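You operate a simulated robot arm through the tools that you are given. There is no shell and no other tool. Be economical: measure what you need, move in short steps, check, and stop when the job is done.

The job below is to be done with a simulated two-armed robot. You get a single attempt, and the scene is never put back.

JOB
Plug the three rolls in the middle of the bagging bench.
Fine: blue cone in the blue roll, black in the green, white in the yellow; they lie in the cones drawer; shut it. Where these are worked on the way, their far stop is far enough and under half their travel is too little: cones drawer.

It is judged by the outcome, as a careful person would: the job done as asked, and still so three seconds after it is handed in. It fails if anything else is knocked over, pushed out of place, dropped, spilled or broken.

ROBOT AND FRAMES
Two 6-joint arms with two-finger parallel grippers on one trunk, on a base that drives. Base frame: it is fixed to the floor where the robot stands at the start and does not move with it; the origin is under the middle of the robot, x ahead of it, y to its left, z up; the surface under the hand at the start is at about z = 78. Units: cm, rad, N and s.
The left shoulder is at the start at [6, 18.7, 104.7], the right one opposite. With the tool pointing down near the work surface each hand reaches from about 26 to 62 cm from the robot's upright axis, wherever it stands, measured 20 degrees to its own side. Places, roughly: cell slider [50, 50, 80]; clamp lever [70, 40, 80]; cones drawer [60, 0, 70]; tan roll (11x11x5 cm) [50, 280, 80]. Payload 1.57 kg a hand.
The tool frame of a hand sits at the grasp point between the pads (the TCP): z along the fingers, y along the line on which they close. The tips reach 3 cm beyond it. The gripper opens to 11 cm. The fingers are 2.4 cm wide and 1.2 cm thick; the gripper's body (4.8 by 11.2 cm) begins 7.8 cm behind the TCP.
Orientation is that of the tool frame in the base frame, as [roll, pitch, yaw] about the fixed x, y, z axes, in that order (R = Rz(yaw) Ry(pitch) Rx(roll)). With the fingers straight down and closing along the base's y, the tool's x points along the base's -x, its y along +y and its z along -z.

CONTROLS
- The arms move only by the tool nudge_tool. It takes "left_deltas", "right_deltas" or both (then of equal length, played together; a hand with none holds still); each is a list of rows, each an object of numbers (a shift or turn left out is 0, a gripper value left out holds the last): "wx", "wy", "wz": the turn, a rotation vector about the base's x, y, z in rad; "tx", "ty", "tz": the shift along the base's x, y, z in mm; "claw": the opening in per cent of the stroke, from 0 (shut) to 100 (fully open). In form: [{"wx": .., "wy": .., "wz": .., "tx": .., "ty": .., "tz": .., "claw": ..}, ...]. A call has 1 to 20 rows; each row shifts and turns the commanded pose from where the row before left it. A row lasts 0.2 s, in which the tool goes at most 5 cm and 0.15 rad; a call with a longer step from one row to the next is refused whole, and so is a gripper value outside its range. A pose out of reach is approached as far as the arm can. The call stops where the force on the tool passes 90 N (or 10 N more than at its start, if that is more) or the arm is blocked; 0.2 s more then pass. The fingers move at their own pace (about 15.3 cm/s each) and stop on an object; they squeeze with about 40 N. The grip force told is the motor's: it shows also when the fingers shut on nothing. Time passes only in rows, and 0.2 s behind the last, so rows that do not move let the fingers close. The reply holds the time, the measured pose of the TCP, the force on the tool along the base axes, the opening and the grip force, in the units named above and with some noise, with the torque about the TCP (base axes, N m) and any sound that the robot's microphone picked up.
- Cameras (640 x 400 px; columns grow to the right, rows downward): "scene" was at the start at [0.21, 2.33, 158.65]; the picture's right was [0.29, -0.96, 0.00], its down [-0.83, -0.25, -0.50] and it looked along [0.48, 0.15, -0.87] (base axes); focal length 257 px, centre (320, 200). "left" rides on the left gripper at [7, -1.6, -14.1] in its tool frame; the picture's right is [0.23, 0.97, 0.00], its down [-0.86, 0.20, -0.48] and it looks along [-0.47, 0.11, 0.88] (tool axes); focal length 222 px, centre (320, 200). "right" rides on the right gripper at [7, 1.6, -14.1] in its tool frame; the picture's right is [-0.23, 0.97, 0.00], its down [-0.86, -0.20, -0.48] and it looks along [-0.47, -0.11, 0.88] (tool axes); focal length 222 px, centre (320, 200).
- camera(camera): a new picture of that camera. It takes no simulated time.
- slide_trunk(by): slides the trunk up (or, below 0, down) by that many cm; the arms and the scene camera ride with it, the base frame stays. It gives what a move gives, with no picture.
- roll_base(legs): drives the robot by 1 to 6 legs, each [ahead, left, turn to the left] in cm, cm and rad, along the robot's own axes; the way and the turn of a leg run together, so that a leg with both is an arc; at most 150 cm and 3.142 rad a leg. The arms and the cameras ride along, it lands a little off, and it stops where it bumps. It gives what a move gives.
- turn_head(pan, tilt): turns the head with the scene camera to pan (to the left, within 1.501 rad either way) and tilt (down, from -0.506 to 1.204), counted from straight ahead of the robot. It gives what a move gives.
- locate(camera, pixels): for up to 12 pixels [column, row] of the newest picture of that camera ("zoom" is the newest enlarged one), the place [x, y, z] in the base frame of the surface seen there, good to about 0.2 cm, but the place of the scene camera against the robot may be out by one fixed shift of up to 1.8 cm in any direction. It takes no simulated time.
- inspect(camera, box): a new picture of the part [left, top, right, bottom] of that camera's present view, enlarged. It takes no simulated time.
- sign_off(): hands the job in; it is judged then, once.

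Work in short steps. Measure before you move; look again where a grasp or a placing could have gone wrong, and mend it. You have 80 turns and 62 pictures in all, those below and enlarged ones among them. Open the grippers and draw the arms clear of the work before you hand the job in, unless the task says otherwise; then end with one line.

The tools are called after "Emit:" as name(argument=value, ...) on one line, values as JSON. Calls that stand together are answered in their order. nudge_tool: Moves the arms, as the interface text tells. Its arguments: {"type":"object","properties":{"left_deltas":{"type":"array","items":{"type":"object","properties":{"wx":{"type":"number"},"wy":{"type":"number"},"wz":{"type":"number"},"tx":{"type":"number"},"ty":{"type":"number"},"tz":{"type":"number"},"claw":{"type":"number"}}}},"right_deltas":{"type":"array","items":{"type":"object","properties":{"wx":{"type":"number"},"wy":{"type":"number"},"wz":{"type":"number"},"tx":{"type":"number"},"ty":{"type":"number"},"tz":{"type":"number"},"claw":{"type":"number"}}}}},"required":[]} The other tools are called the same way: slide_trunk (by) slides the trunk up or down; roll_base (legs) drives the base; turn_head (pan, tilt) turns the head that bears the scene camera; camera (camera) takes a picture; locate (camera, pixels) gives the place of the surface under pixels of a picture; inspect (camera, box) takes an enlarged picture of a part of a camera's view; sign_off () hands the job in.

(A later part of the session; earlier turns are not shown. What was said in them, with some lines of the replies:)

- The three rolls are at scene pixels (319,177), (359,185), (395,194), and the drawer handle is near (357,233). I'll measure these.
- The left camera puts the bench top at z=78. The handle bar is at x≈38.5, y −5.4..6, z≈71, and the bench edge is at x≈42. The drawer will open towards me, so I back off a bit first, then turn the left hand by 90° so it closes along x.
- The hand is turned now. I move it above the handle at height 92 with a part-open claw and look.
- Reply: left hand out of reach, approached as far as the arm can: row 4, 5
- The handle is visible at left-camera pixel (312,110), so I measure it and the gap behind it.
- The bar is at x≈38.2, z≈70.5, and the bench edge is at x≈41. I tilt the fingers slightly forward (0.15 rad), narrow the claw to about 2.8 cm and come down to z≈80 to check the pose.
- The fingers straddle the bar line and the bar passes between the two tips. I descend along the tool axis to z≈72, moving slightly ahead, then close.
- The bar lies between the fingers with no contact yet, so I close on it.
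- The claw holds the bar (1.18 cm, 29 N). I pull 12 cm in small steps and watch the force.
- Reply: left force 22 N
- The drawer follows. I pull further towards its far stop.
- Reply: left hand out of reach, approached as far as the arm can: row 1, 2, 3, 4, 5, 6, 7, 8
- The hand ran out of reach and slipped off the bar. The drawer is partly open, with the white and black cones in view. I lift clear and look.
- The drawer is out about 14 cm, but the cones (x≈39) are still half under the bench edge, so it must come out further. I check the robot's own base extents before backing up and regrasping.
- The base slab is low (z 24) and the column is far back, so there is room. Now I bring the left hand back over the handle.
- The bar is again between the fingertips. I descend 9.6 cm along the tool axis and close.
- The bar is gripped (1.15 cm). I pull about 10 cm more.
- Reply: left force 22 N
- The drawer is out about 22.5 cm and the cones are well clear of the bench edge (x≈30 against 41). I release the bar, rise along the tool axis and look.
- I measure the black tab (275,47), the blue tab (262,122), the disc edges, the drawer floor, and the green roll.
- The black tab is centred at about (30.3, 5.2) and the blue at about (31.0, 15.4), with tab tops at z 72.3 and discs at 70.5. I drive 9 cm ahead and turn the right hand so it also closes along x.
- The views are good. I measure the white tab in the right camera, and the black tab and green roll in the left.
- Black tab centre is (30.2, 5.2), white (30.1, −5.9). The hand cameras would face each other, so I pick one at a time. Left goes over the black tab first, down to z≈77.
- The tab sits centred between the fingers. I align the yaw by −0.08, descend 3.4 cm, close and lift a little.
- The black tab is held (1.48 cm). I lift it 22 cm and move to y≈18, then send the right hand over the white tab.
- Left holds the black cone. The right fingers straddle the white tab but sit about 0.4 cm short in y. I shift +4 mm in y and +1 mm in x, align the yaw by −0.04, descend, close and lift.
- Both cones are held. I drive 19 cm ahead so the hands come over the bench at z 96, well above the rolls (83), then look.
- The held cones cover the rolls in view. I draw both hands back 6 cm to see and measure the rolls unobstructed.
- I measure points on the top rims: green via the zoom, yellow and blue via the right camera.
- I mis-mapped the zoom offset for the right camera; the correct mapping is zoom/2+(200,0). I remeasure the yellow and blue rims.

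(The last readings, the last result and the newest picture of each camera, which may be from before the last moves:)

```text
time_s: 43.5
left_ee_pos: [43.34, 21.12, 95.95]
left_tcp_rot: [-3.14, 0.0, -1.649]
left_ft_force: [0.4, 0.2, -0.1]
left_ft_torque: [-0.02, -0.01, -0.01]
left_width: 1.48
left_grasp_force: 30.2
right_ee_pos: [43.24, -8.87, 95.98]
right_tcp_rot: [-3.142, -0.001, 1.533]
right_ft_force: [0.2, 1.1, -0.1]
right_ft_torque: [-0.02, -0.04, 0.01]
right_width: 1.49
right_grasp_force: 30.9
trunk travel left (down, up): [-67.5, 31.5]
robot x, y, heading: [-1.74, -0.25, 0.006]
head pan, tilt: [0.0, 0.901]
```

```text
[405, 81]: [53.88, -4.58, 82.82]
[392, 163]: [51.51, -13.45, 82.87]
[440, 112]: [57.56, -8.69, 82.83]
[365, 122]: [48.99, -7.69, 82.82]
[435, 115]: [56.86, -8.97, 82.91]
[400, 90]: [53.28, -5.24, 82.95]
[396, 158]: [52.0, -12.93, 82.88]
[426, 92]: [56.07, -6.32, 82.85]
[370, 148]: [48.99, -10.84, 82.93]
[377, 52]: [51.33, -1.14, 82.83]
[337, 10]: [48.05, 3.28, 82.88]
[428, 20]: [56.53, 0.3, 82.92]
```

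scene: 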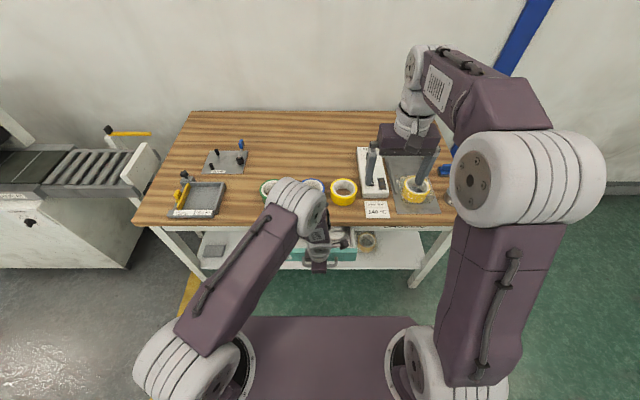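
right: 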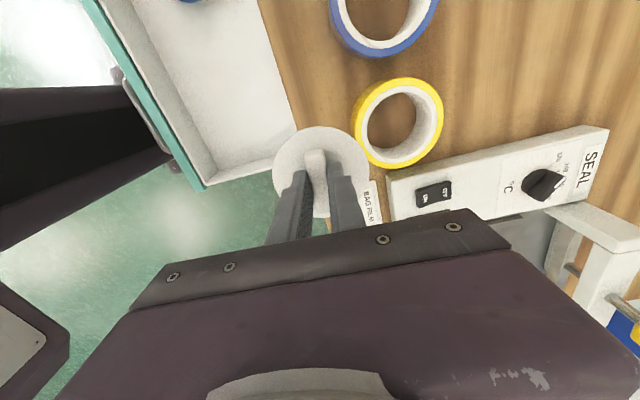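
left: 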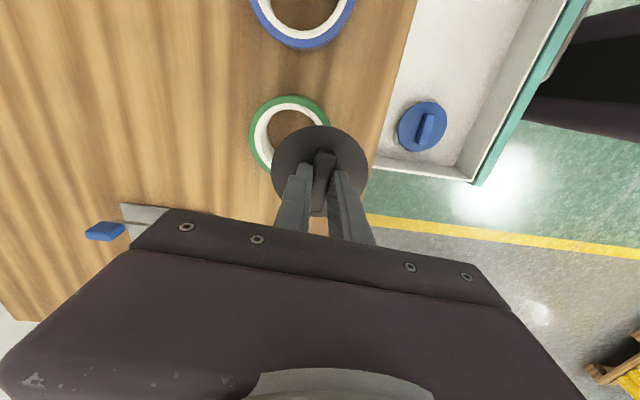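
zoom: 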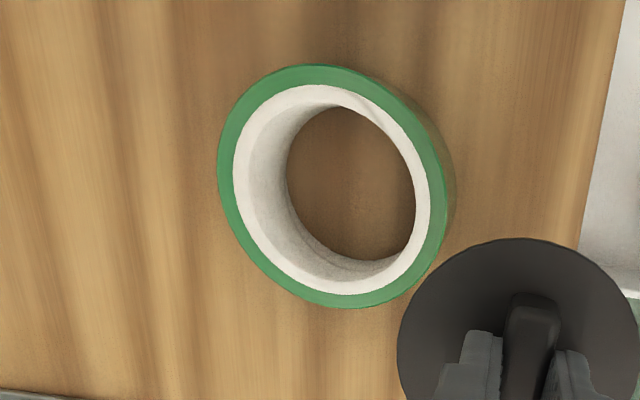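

The rim fits give green centre (52.5, 18.25) and yellow (52.8, −9.05), with tops at 82.85. I move both hands above their rolls and down to about z 90.5 (cone bottom ≈84.5), then check.

Emit:
nudge_tool(left_deltas=[{"tx": 31, "ty": -10}, {"tx": 31, "ty": -10}, {"tx": 30, "ty": -9}, {}, {"tz": -28}, {"tz": -27}, {}], right_deltas=[{"tx": 32, "ty": -2}, {"tx": 32}, {"tx": 32}, {}, {"tz": -28}, {"tz": -27}, {}])

Emit:
camera(camera="left")

Emit:
camera(camera="right")

```text
time_s: 45.1
left_ee_pos: [52.6, 18.15, 90.4]
left_tcp_rot: [3.141, -0.001, -1.647]
left_ft_force: [0.0, -0.6, -0.2]
left_ft_torque: [0.0, -0.01, -0.01]
left_width: 1.5
left_grasp_force: 31.1
right_ee_pos: [52.56, -8.89, 90.57]
right_tcp_rot: [-3.141, 0.0, 1.535]
right_ft_force: [0.5, 0.3, 0.0]
right_ft_torque: [0.02, -0.02, 0.01]
right_width: 1.49
right_grasp_force: 30.6
trunk travel left (down, up): [-67.5, 31.5]
robot x, y, heading: [-1.42, -0.02, 0.005]
head pan, tilt: [0.0, 0.901]
```

```text
29 pictures are left
```

left: 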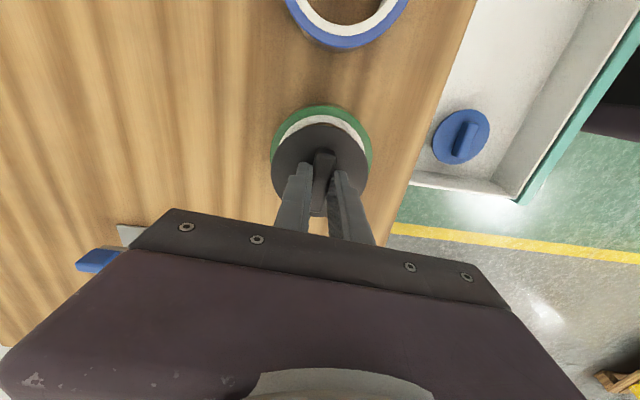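

```text
28 pictures are left
```

right: 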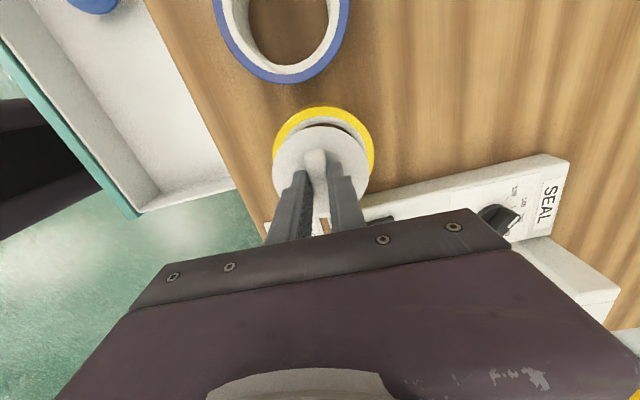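

Both cones look centred over their rolls. I verify with disc-edge and rim measurements.

Emit:
locate(camera="left", pixels=[[275, 170], [363, 170], [320, 128], [320, 110], [276, 143], [367, 143]])

Emit:
locate(camera="right", pixels=[[277, 168], [366, 168], [322, 130], [324, 112], [277, 148], [370, 145], [285, 80], [220, 30], [342, 25], [230, 50], [330, 55], [345, 5]])

```text
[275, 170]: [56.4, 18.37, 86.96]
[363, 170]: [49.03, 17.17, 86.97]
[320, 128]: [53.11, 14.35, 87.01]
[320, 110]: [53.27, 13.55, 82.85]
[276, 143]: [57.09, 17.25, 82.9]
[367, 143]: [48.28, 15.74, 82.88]
```

```text
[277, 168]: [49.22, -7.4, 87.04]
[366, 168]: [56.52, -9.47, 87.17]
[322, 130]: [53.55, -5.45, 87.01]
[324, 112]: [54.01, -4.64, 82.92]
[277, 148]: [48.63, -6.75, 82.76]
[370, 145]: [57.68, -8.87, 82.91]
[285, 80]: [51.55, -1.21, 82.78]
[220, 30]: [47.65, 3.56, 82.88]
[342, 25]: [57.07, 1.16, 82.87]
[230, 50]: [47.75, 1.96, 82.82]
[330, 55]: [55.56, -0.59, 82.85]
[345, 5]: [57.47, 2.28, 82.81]
```

Alignment is within about 0.2 cm. I lower both 2.4 cm in small steps and read the forces.

Emit:
nudge_tool(left_deltas=[{"tz": -8, "ty": 1}, {"tz": -8}, {"tz": -8}, {}], right_deltas=[{"tz": -8, "tx": 1}, {"tz": -8}, {"tz": -8}, {}])

```text
time_s: 46.1
left_ee_pos: [52.76, 18.45, 88.03]
left_tcp_rot: [3.141, 0.001, -1.649]
left_ft_force: [-0.1, 0.4, -0.1]
left_ft_torque: [0.0, 0.01, 0.01]
left_width: 1.48
left_grasp_force: 30.7
right_ee_pos: [52.86, -8.91, 88.04]
right_tcp_rot: [3.141, 0.0, 1.534]
right_ft_force: [0.1, -0.5, -1.2]
right_ft_torque: [0.02, -0.02, 0.01]
right_width: 1.47
right_grasp_force: 30.9
trunk travel left (down, up): [-67.5, 31.5]
robot x, y, heading: [-1.36, -0.04, -0.002]
head pan, tilt: [0.0, 0.901]
```

No contact yet, and the cone tips have entered the holes. I continue in 4 mm steps.

Emit:
nudge_tool(left_deltas=[{"tz": -4}, {"tz": -4}, {"tz": -4}, {}], right_deltas=[{"tz": -4}, {"tz": -4}, {"tz": -4}, {}])

```text
time_s: 47.1
left_ee_pos: [52.54, 18.33, 86.93]
left_tcp_rot: [3.141, -0.001, -1.646]
left_ft_force: [-0.1, -0.6, -0.7]
left_ft_torque: [-0.01, 0.0, 0.0]
left_width: 1.47
left_grasp_force: 30.8
right_ee_pos: [52.95, -8.83, 86.78]
right_tcp_rot: [3.141, 0.001, 1.533]
right_ft_force: [0.3, -0.4, -0.7]
right_ft_torque: [0.0, 0.01, 0.01]
right_width: 1.48
right_grasp_force: 30.4
trunk travel left (down, up): [-67.5, 31.5]
robot x, y, heading: [-1.45, 0.1, 0.006]
head pan, tilt: [0.0, 0.901]
```

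Still free. I continue in 2 mm steps.

Emit:
nudge_tool(left_deltas=[{"tz": -2}, {"tz": -2}, {"tz": -2}, {}], right_deltas=[{"tz": -2}, {"tz": -2}, {"tz": -2}, {}])

Emit:
camera(camera="left")

Emit:
camera(camera="right")

```text
time_s: 48.1
left_ee_pos: [52.46, 18.34, 86.67]
left_tcp_rot: [-3.135, 0.0, -1.649]
left_ft_force: [0.4, -0.7, 20.6]
left_ft_torque: [-0.16, 0.11, -0.03]
left_width: 1.47
left_grasp_force: 31.0
right_ee_pos: [52.81, -8.82, 86.51]
right_tcp_rot: [3.134, -0.001, 1.532]
right_ft_force: [8.6, -1.1, 26.1]
right_ft_torque: [0.0, -0.1, 0.01]
right_width: 1.47
right_grasp_force: 30.7
trunk travel left (down, up): [-67.5, 31.5]
robot x, y, heading: [-1.47, 0.18, 0.001]
head pan, tilt: [0.0, 0.901]
```

```text
27 pictures are left
```

left: 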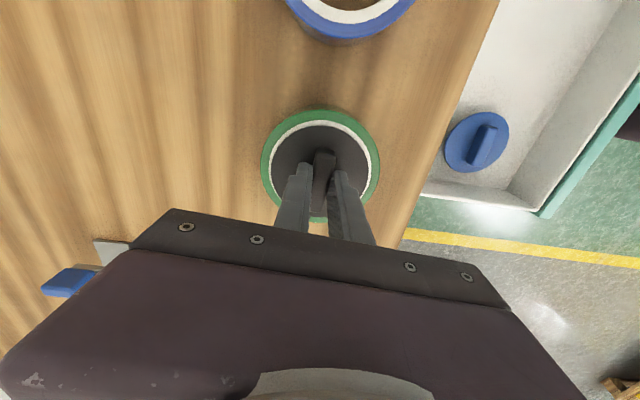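

```text
26 pictures are left
```

right: 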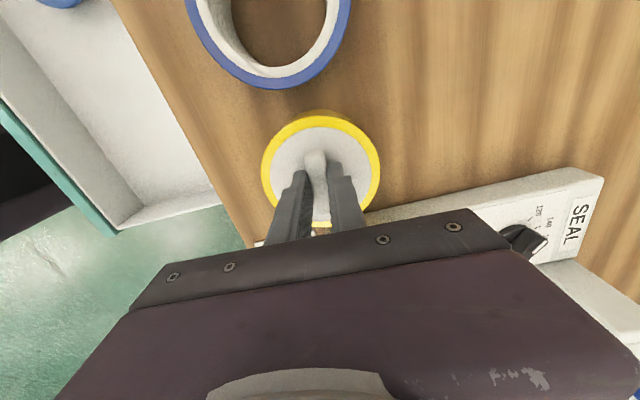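

Both cones are seated with 20–26 N upward reaction and their flanges flat on the cores. I relax 2 mm, open both claws and rise.

Emit:
nudge_tool(left_deltas=[{"tz": 2}, {"claw": 15}, {"claw": 30}, {}, {"tz": 20}, {"tz": 40}, {"tz": 40}, {}], right_deltas=[{"tz": 2}, {"claw": 15}, {"claw": 30}, {}, {"tz": 20}, {"tz": 40}, {"tz": 40}, {}])

Emit:
camera(camera="left")

Emit:
camera(camera="right")

```text
time_s: 49.9
left_ee_pos: [52.17, 18.05, 96.57]
left_tcp_rot: [3.139, -0.001, -1.65]
left_ft_force: [0.2, -0.6, 0.6]
left_ft_torque: [0.01, 0.02, 0.02]
left_width: 3.31
left_grasp_force: 0.1
right_ee_pos: [53.08, -8.69, 96.62]
right_tcp_rot: [-3.14, -0.002, 1.533]
right_ft_force: [-0.4, 0.5, 0.3]
right_ft_torque: [0.02, 0.02, -0.03]
right_width: 3.27
right_grasp_force: 0.0
trunk travel left (down, up): [-67.5, 31.5]
robot x, y, heading: [-2.13, -0.21, 0.0]
head pan, tilt: [0.0, 0.901]
```

```text
25 pictures are left
```

left: 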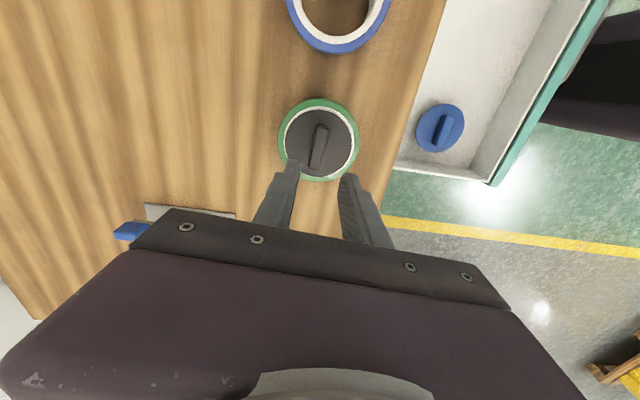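

```text
24 pictures are left
```

right: 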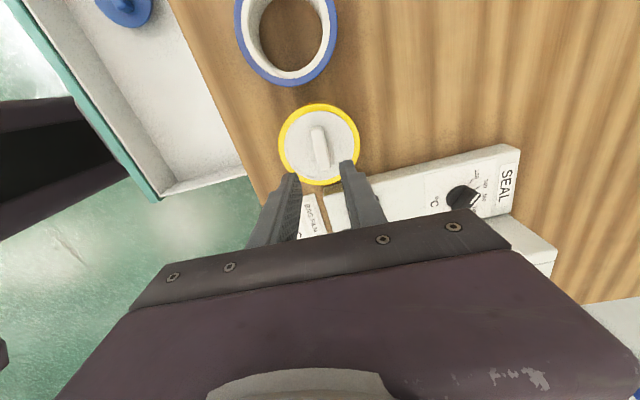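

Both cones are well seated. I back off 18 cm to fetch the blue cone and move the left hand over its tab.

Emit:
roll_base(legs=[[-18, 0, 0]])

Emit:
camera(camera="left")

```text
time_s: 51.4
left_ee_pos: [34.43, 18.03, 96.55]
left_tcp_rot: [-3.14, 0.001, -1.653]
left_ft_force: [-0.4, 0.0, -0.1]
left_ft_torque: [-0.04, -0.01, 0.01]
left_width: 3.29
left_grasp_force: 0.1
right_ee_pos: [35.19, -8.93, 96.56]
right_tcp_rot: [-3.14, 0.0, 1.531]
right_ft_force: [0.1, 0.3, -0.4]
right_ft_torque: [0.02, -0.05, -0.01]
right_width: 3.26
right_grasp_force: 0.1
trunk travel left (down, up): [-67.5, 31.5]
robot x, y, heading: [-19.28, 0.23, 0.002]
head pan, tilt: [0.0, 0.901]
```

```text
23 pictures are left
```

left: 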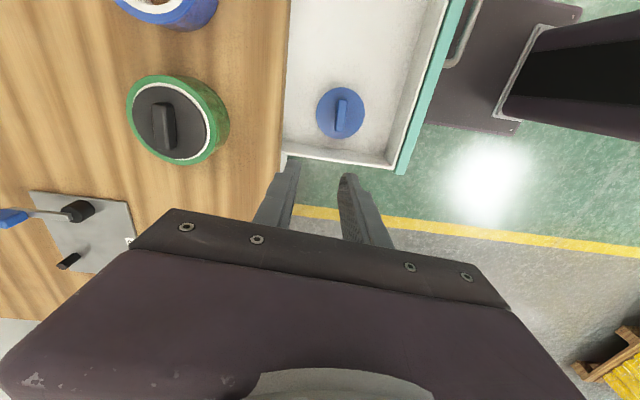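

Emit:
locate(camera="left", pixels=[[343, 101], [340, 127], [318, 112], [362, 118], [338, 140]])

```text
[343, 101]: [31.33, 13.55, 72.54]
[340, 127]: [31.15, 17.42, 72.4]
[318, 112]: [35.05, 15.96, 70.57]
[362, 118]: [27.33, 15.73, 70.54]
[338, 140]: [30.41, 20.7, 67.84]
```

The blue tab centre is (31.2, 15.5) with yaw about −1.525. I move over it and down to z≈77.

Emit:
nudge_tool(left_deltas=[{"tx": -16, "ty": -13, "wz": 0.125, "claw": 40}, {"tx": -16, "ty": -12}, {"tz": -40}, {"tz": -40}, {"tz": -40}, {"tz": -40}, {"tz": -35}, {}])

Emit:
camera(camera="left")

```text
time_s: 53.2
left_ee_pos: [31.1, 15.56, 76.62]
left_tcp_rot: [3.141, 0.001, -1.527]
left_ft_force: [0.9, -0.1, 0.0]
left_ft_torque: [-0.02, 0.02, -0.02]
left_width: 4.41
left_grasp_force: 0.1
right_ee_pos: [35.14, -8.81, 96.52]
right_tcp_rot: [-3.141, 0.0, 1.53]
right_ft_force: [0.0, 0.0, 1.1]
right_ft_torque: [-0.01, 0.0, -0.04]
right_width: 3.3
right_grasp_force: 0.1
trunk travel left (down, up): [-67.5, 31.5]
robot x, y, heading: [-19.47, -0.01, 0.002]
head pan, tilt: [0.0, 0.901]
```

```text
22 pictures are left
```

left: 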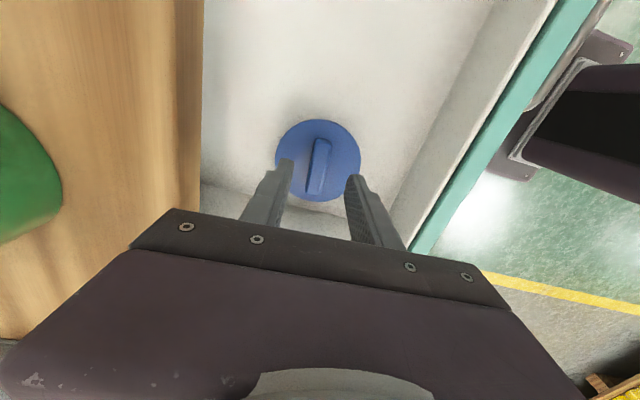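

The tab is centred. I descend, grip and lift, then move the right hand aside to leave room.

Emit:
nudge_tool(left_deltas=[{"tz": -14}, {"tz": -14}, {}, {"claw": 15}, {"claw": 0}, {}, {}, {"tz": 20}, {"tz": 40}, {"tz": 40}, {"tz": 40}, {"tz": 40}, {"tz": 45}, {}])

Emit:
nudge_tool(right_deltas=[{"ty": -40}, {"ty": -40}, {"ty": -40}, {"ty": -40, "tx": -40}, {"tx": -40}, {}])

Emit:
roll_base(legs=[[16, 0, 0]])

Emit:
camera(camera="left")

```text
time_s: 56.2
left_ee_pos: [30.99, 15.6, 96.62]
left_tcp_rot: [-3.14, 0.001, -1.526]
left_ft_force: [0.1, -0.8, 0.6]
left_ft_torque: [0.03, 0.02, 0.03]
left_width: 1.47
left_grasp_force: 30.9
right_ee_pos: [35.19, -8.86, 96.5]
right_tcp_rot: [3.141, -0.001, 1.53]
right_ft_force: [-0.1, -0.8, -0.3]
right_ft_torque: [0.0, 0.0, 0.02]
right_width: 3.32
right_grasp_force: 0.1
trunk travel left (down, up): [-67.5, 31.5]
robot x, y, heading: [-19.67, -0.12, 0.002]
head pan, tilt: [0.0, 0.901]
```

```text
refused: row 4 steps farther than a row can; nothing moved
```

```text
time_s: 57.7
left_ee_pos: [47.0, 15.69, 96.47]
left_tcp_rot: [-3.141, -0.001, -1.524]
left_ft_force: [0.4, -0.2, -1.4]
left_ft_torque: [0.01, 0.0, -0.01]
left_width: 1.48
left_grasp_force: 30.7
right_ee_pos: [51.33, -8.73, 96.63]
right_tcp_rot: [3.142, 0.001, 1.535]
right_ft_force: [-0.3, -0.4, 0.5]
right_ft_torque: [0.02, 0.0, -0.01]
right_width: 3.29
right_grasp_force: 0.1
trunk travel left (down, up): [-67.5, 31.5]
robot x, y, heading: [-2.86, -0.31, 0.008]
head pan, tilt: [0.0, 0.901]
```

```text
21 pictures are left
```

left: 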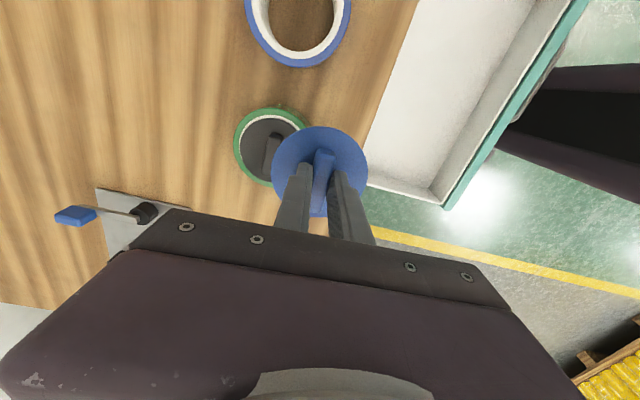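

Blue cone held (1.47 cm). The right-hand move was refused for too long a step, so I redo it with shorter ones: up, back, and aside.

Emit:
nudge_tool(right_deltas=[{"tz": 45}, {"tz": 45}, {"tz": 40}, {"tx": -40}, {"tx": -30, "ty": -30}, {"ty": -40}, {"ty": -40}, {}], left_deltas=[{}, {}, {}, {"tx": -15, "ty": -15}, {"tx": -15, "ty": -15}, {}, {}, {}])

Emit:
inspect(camera="left", box=[160, 0, 400, 150])

```text
time_s: 59.5
left_ee_pos: [44.31, 12.59, 96.43]
left_tcp_rot: [-3.141, -0.001, -1.524]
left_ft_force: [-0.1, 0.0, -1.3]
left_ft_torque: [-0.05, -0.02, -0.03]
left_width: 1.51
left_grasp_force: 30.5
right_ee_pos: [44.43, -19.65, 109.54]
right_tcp_rot: [3.141, -0.001, 1.533]
right_ft_force: [-0.4, 0.5, -0.6]
right_ft_torque: [0.02, 0.01, -0.01]
right_width: 3.28
right_grasp_force: 0.1
trunk travel left (down, up): [-67.5, 31.5]
robot x, y, heading: [-3.29, -0.45, 0.006]
head pan, tilt: [0.0, 0.901]
```

```text
2.67 times, centred on (280, 75) of left
```

zoom: 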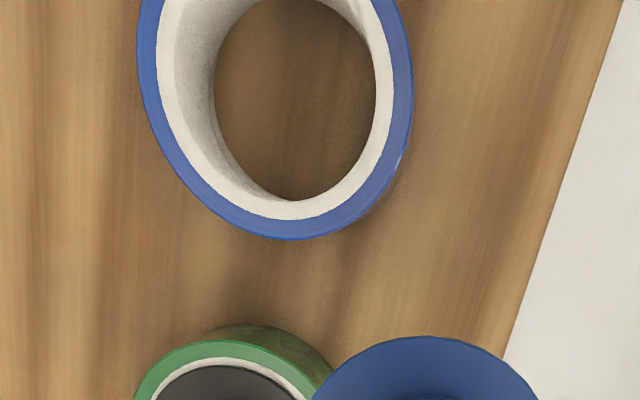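

I sample the blue band on the rim for a circle fit.

Emit:
locate(camera="zoom", pixels=[[147, 20], [152, 75], [175, 140], [220, 199], [290, 229], [350, 210], [390, 150], [405, 90], [403, 30]])

```text
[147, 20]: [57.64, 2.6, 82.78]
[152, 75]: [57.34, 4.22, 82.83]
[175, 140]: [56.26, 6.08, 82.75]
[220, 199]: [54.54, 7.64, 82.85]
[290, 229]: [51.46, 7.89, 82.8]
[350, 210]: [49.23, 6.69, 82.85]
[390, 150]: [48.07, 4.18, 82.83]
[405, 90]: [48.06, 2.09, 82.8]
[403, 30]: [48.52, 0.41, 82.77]
```

The fit gives blue centre (52.7, 3.25). I move over it and down to z≈90.5, then check.

Emit:
nudge_tool(left_deltas=[{"tx": 28, "ty": -31}, {"tx": 28, "ty": -31}, {"tx": 28, "ty": -31}, {}, {"tz": -30}, {"tz": -29}, {}])

Emit:
camera(camera="left")

```text
time_s: 61.1
left_ee_pos: [52.34, 3.4, 90.49]
left_tcp_rot: [-3.14, 0.001, -1.525]
left_ft_force: [0.3, 0.5, -0.5]
left_ft_torque: [0.01, -0.04, 0.02]
left_width: 1.48
left_grasp_force: 30.8
right_ee_pos: [44.51, -19.62, 109.63]
right_tcp_rot: [-3.141, 0.0, 1.534]
right_ft_force: [-1.4, -0.9, 0.4]
right_ft_torque: [0.03, -0.05, -0.02]
right_width: 3.31
right_grasp_force: 0.1
trunk travel left (down, up): [-67.5, 31.5]
robot x, y, heading: [-3.03, -0.06, 0.007]
head pan, tilt: [0.0, 0.901]
```

```text
19 pictures are left
```

left: 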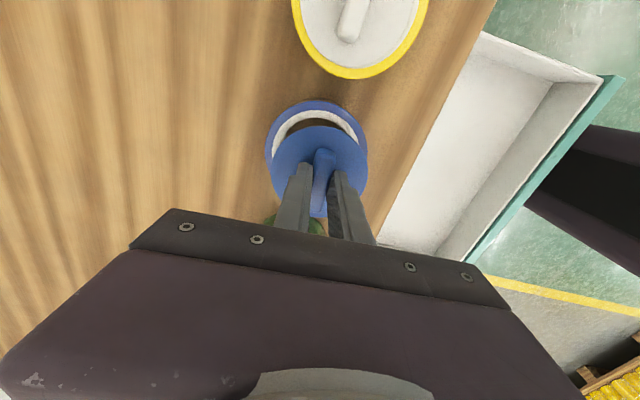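

The disc seems slightly short: the roll rim shows more beyond it. I measure rim and disc edges.

Emit:
locate(camera="left", pixels=[[313, 104], [269, 140], [361, 140], [281, 117], [348, 115], [320, 129], [276, 168], [363, 168], [285, 145], [352, 142]])

```text
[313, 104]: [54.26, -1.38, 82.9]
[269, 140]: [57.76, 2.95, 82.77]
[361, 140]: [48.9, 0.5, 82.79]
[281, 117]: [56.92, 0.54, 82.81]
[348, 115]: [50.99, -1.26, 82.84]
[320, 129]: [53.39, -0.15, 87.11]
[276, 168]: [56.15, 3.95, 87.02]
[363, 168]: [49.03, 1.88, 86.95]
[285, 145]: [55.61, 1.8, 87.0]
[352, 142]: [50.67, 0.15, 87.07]
```

The fit gives roll centre (52.9, 3.2) and disc centre (52.45, 3.4). I shift +4.5 mm in x and −2 mm in y, and lower to just above contact.

Emit:
nudge_tool(left_deltas=[{"tx": 4.5, "ty": -2}, {}, {"tz": -8}, {"tz": -8}, {}])

Emit:
nudge_tool(left_deltas=[{"tz": -5}, {"tz": -4}, {"tz": -4}, {"tz": -4}, {}])

```text
time_s: 62.3
left_ee_pos: [52.94, 3.14, 88.95]
left_tcp_rot: [-3.141, 0.0, -1.523]
left_ft_force: [0.6, 0.6, -0.3]
left_ft_torque: [0.01, -0.02, 0.03]
left_width: 1.47
left_grasp_force: 30.8
right_ee_pos: [44.63, -19.67, 109.58]
right_tcp_rot: [-3.141, 0.002, 1.534]
right_ft_force: [0.0, -0.4, 0.0]
right_ft_torque: [-0.01, 0.02, 0.01]
right_width: 3.33
right_grasp_force: 0.0
trunk travel left (down, up): [-67.5, 31.5]
robot x, y, heading: [-3.21, 0.16, 0.004]
head pan, tilt: [0.0, 0.901]
```

```text
time_s: 63.5
left_ee_pos: [53.13, 3.25, 87.12]
left_tcp_rot: [-3.141, -0.001, -1.524]
left_ft_force: [-0.8, 0.2, -0.3]
left_ft_torque: [0.03, 0.0, -0.01]
left_width: 1.5
left_grasp_force: 30.5
right_ee_pos: [44.55, -19.8, 109.64]
right_tcp_rot: [3.142, -0.001, 1.534]
right_ft_force: [-1.2, -0.3, 0.1]
right_ft_torque: [-0.03, -0.02, 0.01]
right_width: 3.3
right_grasp_force: 0.1
trunk travel left (down, up): [-67.5, 31.5]
robot x, y, heading: [-3.27, -0.3, 0.003]
head pan, tilt: [0.0, 0.901]
```

No contact yet. I lower the last bit in 2 mm steps and look.

Emit:
nudge_tool(left_deltas=[{"tz": -2}, {"tz": -2}, {"tz": -2}, {"tz": -1}, {}])

Emit:
camera(camera="left")

```text
time_s: 64.7
left_ee_pos: [52.93, 3.09, 86.67]
left_tcp_rot: [-3.138, 0.001, -1.526]
left_ft_force: [3.5, -0.1, 11.2]
left_ft_torque: [0.1, -0.03, -0.03]
left_width: 1.49
left_grasp_force: 30.6
right_ee_pos: [44.44, -19.67, 109.65]
right_tcp_rot: [3.141, 0.0, 1.534]
right_ft_force: [0.1, -0.1, 0.7]
right_ft_torque: [0.02, 0.03, -0.01]
right_width: 3.29
right_grasp_force: 0.1
trunk travel left (down, up): [-67.5, 31.5]
robot x, y, heading: [-3.15, 0.04, 0.003]
head pan, tilt: [0.0, 0.901]
```

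```text
18 pictures are left
```

left: 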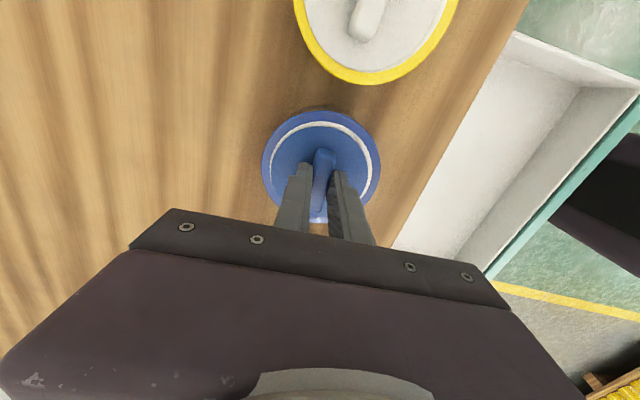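

Seated and concentric. I press 1 mm more, release and rise, then look.

Emit:
nudge_tool(left_deltas=[{"tz": -1.5}, {}, {"tz": 2}, {"claw": 15}, {"claw": 30}, {}, {"tz": 20}, {"tz": 40}, {"tz": 40}, {}])

Emit:
camera(camera="left")

```text
time_s: 66.9
left_ee_pos: [52.67, 3.18, 96.53]
left_tcp_rot: [-3.141, 0.001, -1.523]
left_ft_force: [-0.9, -0.1, 1.1]
left_ft_torque: [0.0, -0.02, 0.03]
left_width: 3.27
left_grasp_force: 0.0
right_ee_pos: [44.5, -19.76, 109.57]
right_tcp_rot: [3.141, -0.001, 1.535]
right_ft_force: [-0.2, -0.1, 0.3]
right_ft_torque: [0.03, -0.05, -0.01]
right_width: 3.3
right_grasp_force: 0.1
trunk travel left (down, up): [-67.5, 31.5]
robot x, y, heading: [-3.11, -0.08, 0.004]
head pan, tilt: [0.0, 0.901]
```

```text
17 pictures are left
```

left: 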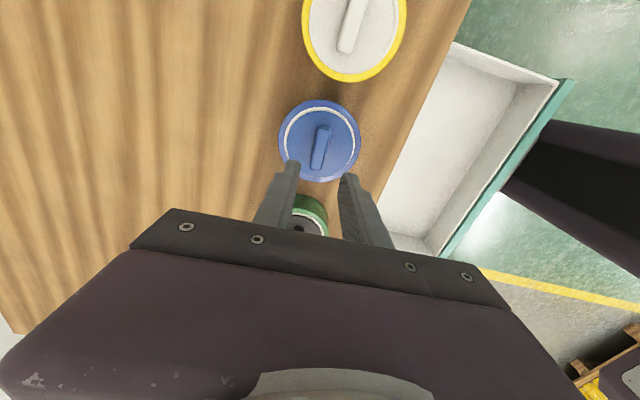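

All three are plugged. Now the drawer: I back off 28 cm and look for the handle.

Emit:
roll_base(legs=[[-28, 0, 0]])

Emit:
camera(camera="left")

```text
time_s: 68.8
left_ee_pos: [25.12, 3.02, 96.49]
left_tcp_rot: [3.141, 0.0, -1.526]
left_ft_force: [-0.2, 0.2, -0.2]
left_ft_torque: [-0.02, 0.01, 0.0]
left_width: 3.28
left_grasp_force: 0.0
right_ee_pos: [16.76, -19.87, 109.69]
right_tcp_rot: [-3.139, 0.0, 1.529]
right_ft_force: [-0.1, 0.6, 0.5]
right_ft_torque: [0.04, -0.02, 0.02]
right_width: 3.29
right_grasp_force: 0.1
trunk travel left (down, up): [-67.5, 31.5]
robot x, y, heading: [-30.99, -0.23, 0.002]
head pan, tilt: [0.0, 0.901]
```

```text
16 pictures are left
```

left: 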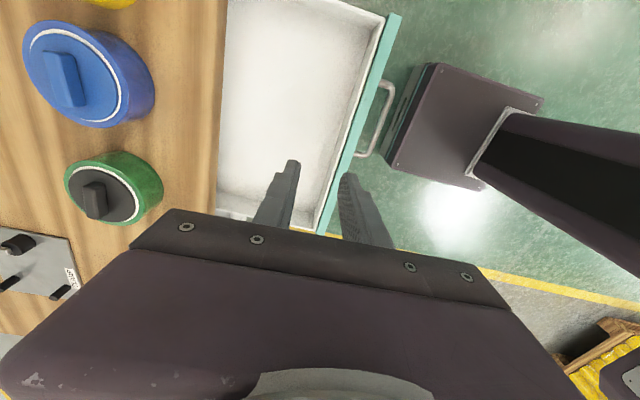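

Emit:
locate(camera="left", pixels=[[389, 95], [381, 125], [372, 150], [365, 80], [345, 180], [358, 130]])

```text
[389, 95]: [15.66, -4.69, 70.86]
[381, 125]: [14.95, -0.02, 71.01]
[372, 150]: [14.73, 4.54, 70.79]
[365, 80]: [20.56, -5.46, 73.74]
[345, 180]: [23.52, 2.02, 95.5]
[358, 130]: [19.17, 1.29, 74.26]
```

The bar is at x≈15. I shut the claw, go in front of the bar (x≈12.3, y≈0.2) and lower to z≈72, to push it from outside.

Emit:
nudge_tool(left_deltas=[{"tx": -40, "ty": -14, "wz": -0.045, "claw": 0}, {"tx": -40, "ty": -14}, {"tx": -40}, {"tx": -8}, {}, {"tz": -40}, {"tz": -40}, {"tz": -40}, {}])

Emit:
camera(camera="left")

```text
time_s: 70.8
left_ee_pos: [12.43, 0.14, 84.49]
left_tcp_rot: [-3.141, 0.0, -1.572]
left_ft_force: [-0.4, 1.0, 0.1]
left_ft_torque: [0.02, -0.03, -0.02]
left_width: 0.01
left_grasp_force: 21.7
right_ee_pos: [16.72, -19.85, 109.64]
right_tcp_rot: [-3.141, 0.001, 1.531]
right_ft_force: [-0.1, -0.4, -0.3]
right_ft_torque: [0.0, -0.03, 0.0]
right_width: 3.28
right_grasp_force: 0.0
trunk travel left (down, up): [-67.5, 31.5]
robot x, y, heading: [-30.7, -0.24, -0.001]
head pan, tilt: [0.0, 0.901]
```

```text
15 pictures are left
```

left: 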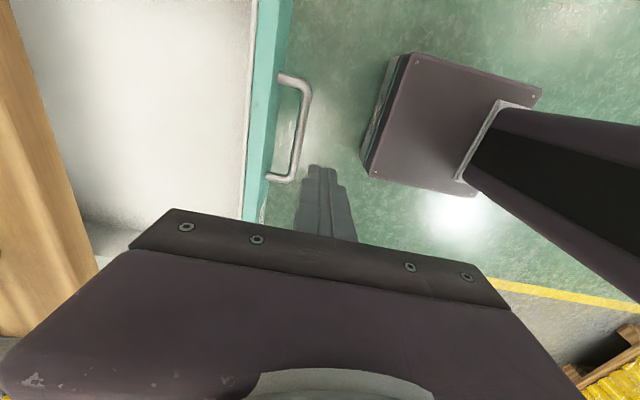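

The fingers are clear in front of the bar. I lower to z≈72 and push ahead about 11 cm.

Emit:
nudge_tool(left_deltas=[{"tz": -40}, {"tz": -40}, {"tz": -45}, {}, {"tx": 10}, {"tx": 10}, {"tx": 12}, {"tx": 12}, {"tx": 12}, {"tx": 12}, {"tx": 12}, {"tx": 12}, {"tx": 12}, {"tx": 12}, {}])

Emit:
camera(camera="left")

```text
time_s: 74.0
left_ee_pos: [22.62, 0.63, 72.31]
left_tcp_rot: [3.14, 0.0, -1.572]
left_ft_force: [-0.5, -0.8, 0.4]
left_ft_torque: [-0.04, -0.02, 0.0]
left_width: 0.01
left_grasp_force: 21.2
left hand out of reach, approached as far as the arm can: row 13, 14
right_ee_pos: [16.76, -19.89, 109.48]
right_tcp_rot: [3.141, -0.002, 1.529]
right_ft_force: [0.5, -0.1, -0.6]
right_ft_torque: [0.0, -0.03, 0.01]
right_width: 3.29
right_grasp_force: 0.0
trunk travel left (down, up): [-67.5, 31.5]
robot x, y, heading: [-31.08, -0.08, 0.003]
head pan, tilt: [0.0, 0.901]
```

```text
14 pictures are left
```

left: 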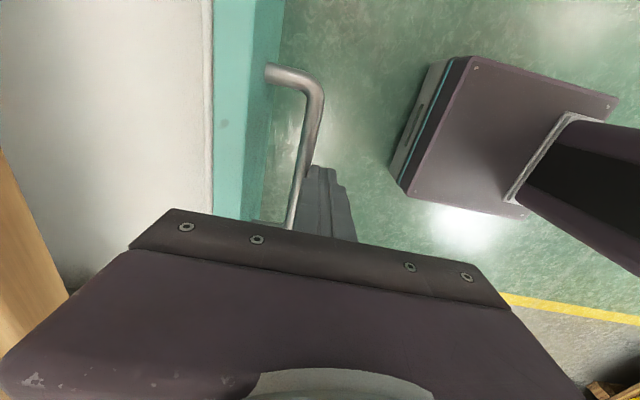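

The bar rests on the fingers and the drawer slides freely. The arm is at its limit, so I push on by driving 10 cm ahead.

Emit:
roll_base(legs=[[5, 0, 0], [5, 0, 0]])

Emit:
camera(camera="left")

```text
time_s: 75.5
left_ee_pos: [32.21, 0.58, 72.53]
left_tcp_rot: [-3.14, -0.001, -1.572]
left_ft_force: [0.1, -0.3, -0.1]
left_ft_torque: [-0.01, -0.04, 0.0]
left_width: 0.0
left_grasp_force: 21.5
right_ee_pos: [26.28, -19.95, 109.67]
right_tcp_rot: [3.137, 0.0, 1.532]
right_ft_force: [0.2, -0.6, 0.3]
right_ft_torque: [0.03, -0.02, -0.05]
right_width: 3.28
right_grasp_force: 0.1
trunk travel left (down, up): [-67.5, 31.5]
robot x, y, heading: [-21.27, -0.0, -0.001]
head pan, tilt: [0.0, 0.901]
```

```text
13 pictures are left
```

left: 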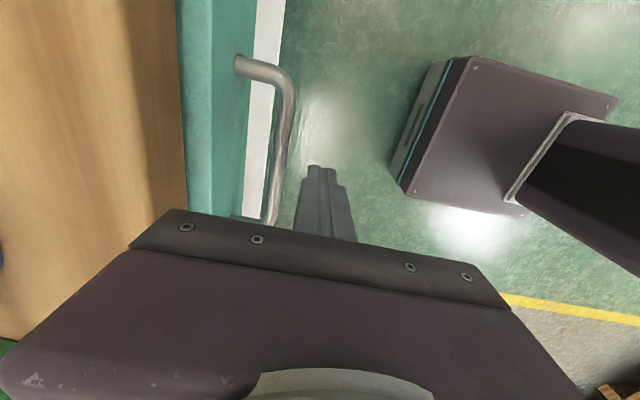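

The drawer coasted slightly ahead. I pull the arm back 3 cm, drive 6 cm ahead, then finish by pushing gently with the arm.

Emit:
nudge_tool(left_deltas=[{"tx": -15}, {"tx": -15}, {}])

Emit:
roll_base(legs=[[6, 0, 0]])

Emit:
nudge_tool(left_deltas=[{"tx": 3}, {"tx": 3}, {"tx": 3}, {"tx": 3}, {}])

Emit:
camera(camera="left")

```text
time_s: 76.2
left_ee_pos: [29.55, 0.48, 72.34]
left_tcp_rot: [3.142, 0.0, -1.571]
left_ft_force: [0.2, -0.3, 0.8]
left_ft_torque: [-0.01, 0.02, 0.0]
left_width: 0.0
left_grasp_force: 21.0
right_ee_pos: [26.54, -19.86, 109.63]
right_tcp_rot: [-3.14, -0.001, 1.532]
right_ft_force: [-0.8, -0.2, 0.1]
right_ft_torque: [0.01, 0.02, 0.02]
right_width: 3.27
right_grasp_force: 0.0
trunk travel left (down, up): [-67.5, 31.5]
robot x, y, heading: [-21.04, -0.07, 0.003]
head pan, tilt: [0.0, 0.901]
```

```text
time_s: 77.2
left_ee_pos: [35.27, 0.4, 72.49]
left_tcp_rot: [3.141, -0.001, -1.573]
left_ft_force: [0.3, -0.6, -0.8]
left_ft_torque: [0.02, 0.0, -0.01]
left_width: 0.02
left_grasp_force: 21.6
right_ee_pos: [32.41, -19.87, 109.59]
right_tcp_rot: [3.14, -0.001, 1.532]
right_ft_force: [-0.2, -0.6, 0.2]
right_ft_torque: [0.02, 0.0, -0.01]
right_width: 3.27
right_grasp_force: 0.1
trunk travel left (down, up): [-67.5, 31.5]
robot x, y, heading: [-15.09, 0.08, 0.0]
head pan, tilt: [0.0, 0.901]
```

```text
time_s: 78.4
left_ee_pos: [36.68, 0.43, 72.54]
left_tcp_rot: [-3.14, 0.0, -1.571]
left_ft_force: [0.1, 0.0, 0.6]
left_ft_torque: [0.0, -0.02, 0.02]
left_width: 0.0
left_grasp_force: 20.9
right_ee_pos: [32.38, -19.81, 109.56]
right_tcp_rot: [-3.141, 0.001, 1.529]
right_ft_force: [0.4, 0.0, -0.4]
right_ft_torque: [0.03, 0.02, 0.01]
right_width: 3.29
right_grasp_force: 0.1
trunk travel left (down, up): [-67.5, 31.5]
robot x, y, heading: [-15.31, -0.03, -0.002]
head pan, tilt: [0.0, 0.901]
```

```text
12 pictures are left
```

left: 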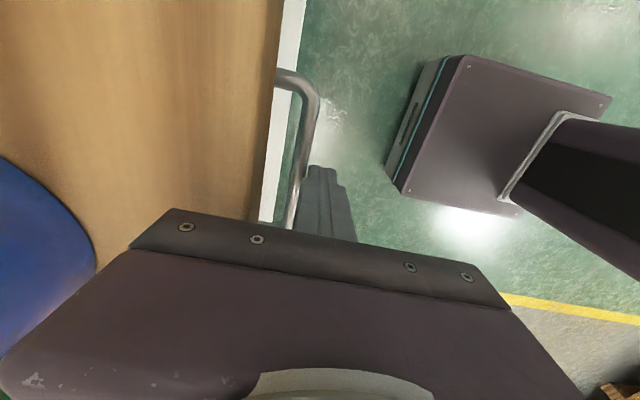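

The drawer looks nearly shut. I measure the bar (it stood at x≈38.2 when shut) and press gently further until I feel the stop.

Emit:
nudge_tool(left_deltas=[{"tx": 2}, {"tx": 2}, {"tx": 2}, {}])

Emit:
camera(camera="left")

Emit:
locate(camera="left", pixels=[[311, 110], [304, 150], [297, 190]])

```text
time_s: 79.4
left_ee_pos: [36.9, 0.39, 72.54]
left_tcp_rot: [3.141, 0.0, -1.572]
left_ft_force: [-12.7, -1.9, 3.9]
left_ft_torque: [-0.01, 0.22, 0.09]
left_width: 0.01
left_grasp_force: 21.2
right_ee_pos: [32.17, -19.9, 109.69]
right_tcp_rot: [3.141, 0.0, 1.531]
right_ft_force: [0.3, -1.1, -0.4]
right_ft_torque: [0.02, 0.01, 0.02]
right_width: 3.29
right_grasp_force: 0.0
trunk travel left (down, up): [-67.5, 31.5]
robot x, y, heading: [-15.11, -0.12, 0.005]
head pan, tilt: [0.0, 0.901]
```

```text
11 pictures are left
```

left: 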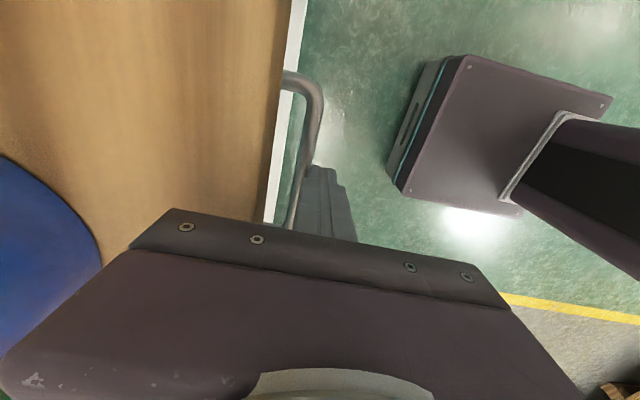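

```text
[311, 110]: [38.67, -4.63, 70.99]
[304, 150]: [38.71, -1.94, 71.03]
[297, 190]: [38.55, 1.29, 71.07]
```

The drawer meets its stop (−12.7 N) with the bar at x≈38.6, its original place, so it is shut. I back off, raise the hand, open the claws, retreat and take a final look.

Emit:
nudge_tool(left_deltas=[{"tx": -15}, {"tx": -25}, {}, {"tz": 40}, {"tz": 40}, {"tz": 40}, {"tz": 40}, {"tz": 40}, {"tz": 40}, {"ty": 40}, {"ty": 40}, {"ty": 40}, {"ty": 40, "claw": 60}, {}])

Emit:
roll_base(legs=[[-12, 0, 0]])

Emit:
camera(camera="scene")

Emit:
inspect(camera="scene", box=[220, 120, 460, 270])

```text
time_s: 82.4
left_ee_pos: [33.1, 16.41, 96.46]
left_tcp_rot: [3.141, -0.001, -1.571]
left_ft_force: [0.3, 0.3, -0.5]
left_ft_torque: [0.0, 0.02, 0.02]
left_width: 6.61
left_grasp_force: 0.1
right_ee_pos: [32.44, -20.11, 109.48]
right_tcp_rot: [-3.141, -0.001, 1.53]
right_ft_force: [0.3, -0.4, -0.3]
right_ft_torque: [0.0, -0.01, 0.0]
right_width: 3.3
right_grasp_force: 0.1
trunk travel left (down, up): [-67.5, 31.5]
robot x, y, heading: [-15.07, -0.02, 0.0]
head pan, tilt: [0.0, 0.901]
```

```text
time_s: 83.7
left_ee_pos: [20.86, 16.45, 96.37]
left_tcp_rot: [3.14, -0.001, -1.572]
left_ft_force: [0.4, -0.3, 0.2]
left_ft_torque: [0.06, -0.02, 0.01]
left_width: 6.6
left_grasp_force: 0.1
right_ee_pos: [20.32, -19.9, 109.55]
right_tcp_rot: [-3.138, 0.001, 1.531]
right_ft_force: [-0.7, -0.2, 0.4]
right_ft_torque: [0.02, -0.01, 0.0]
right_width: 3.32
right_grasp_force: 0.1
trunk travel left (down, up): [-67.5, 31.5]
robot x, y, heading: [-27.49, 0.17, 0.001]
head pan, tilt: [0.0, 0.901]
```

```text
10 pictures are left
```

scene: 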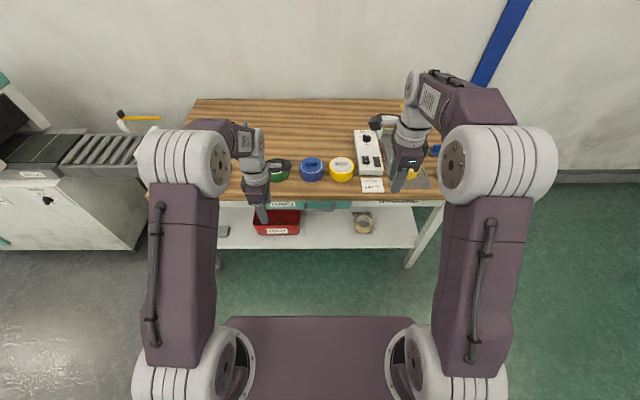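

```text
2.67 times, centred on (340, 195) of scene
```

zoom: 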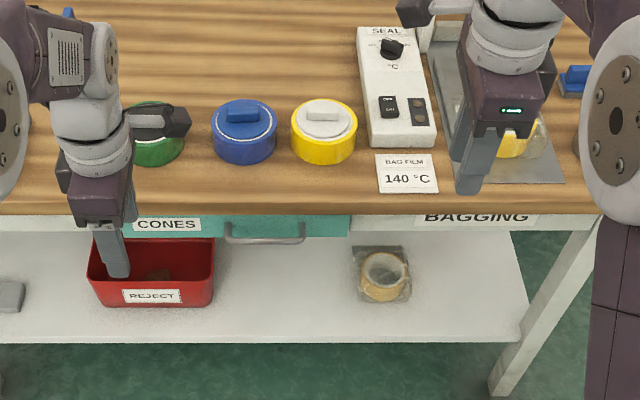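

The drawer is shut, the three rolls are plugged, the arms are clear and the grippers open, and nothing else has moved. I hand it in.

Emit:
sign_off()

```text
The job is handed in.
```

The job is done and handed in: the blue cone is in the blue roll, black in the green and white in the yellow, and the cones drawer is shut.
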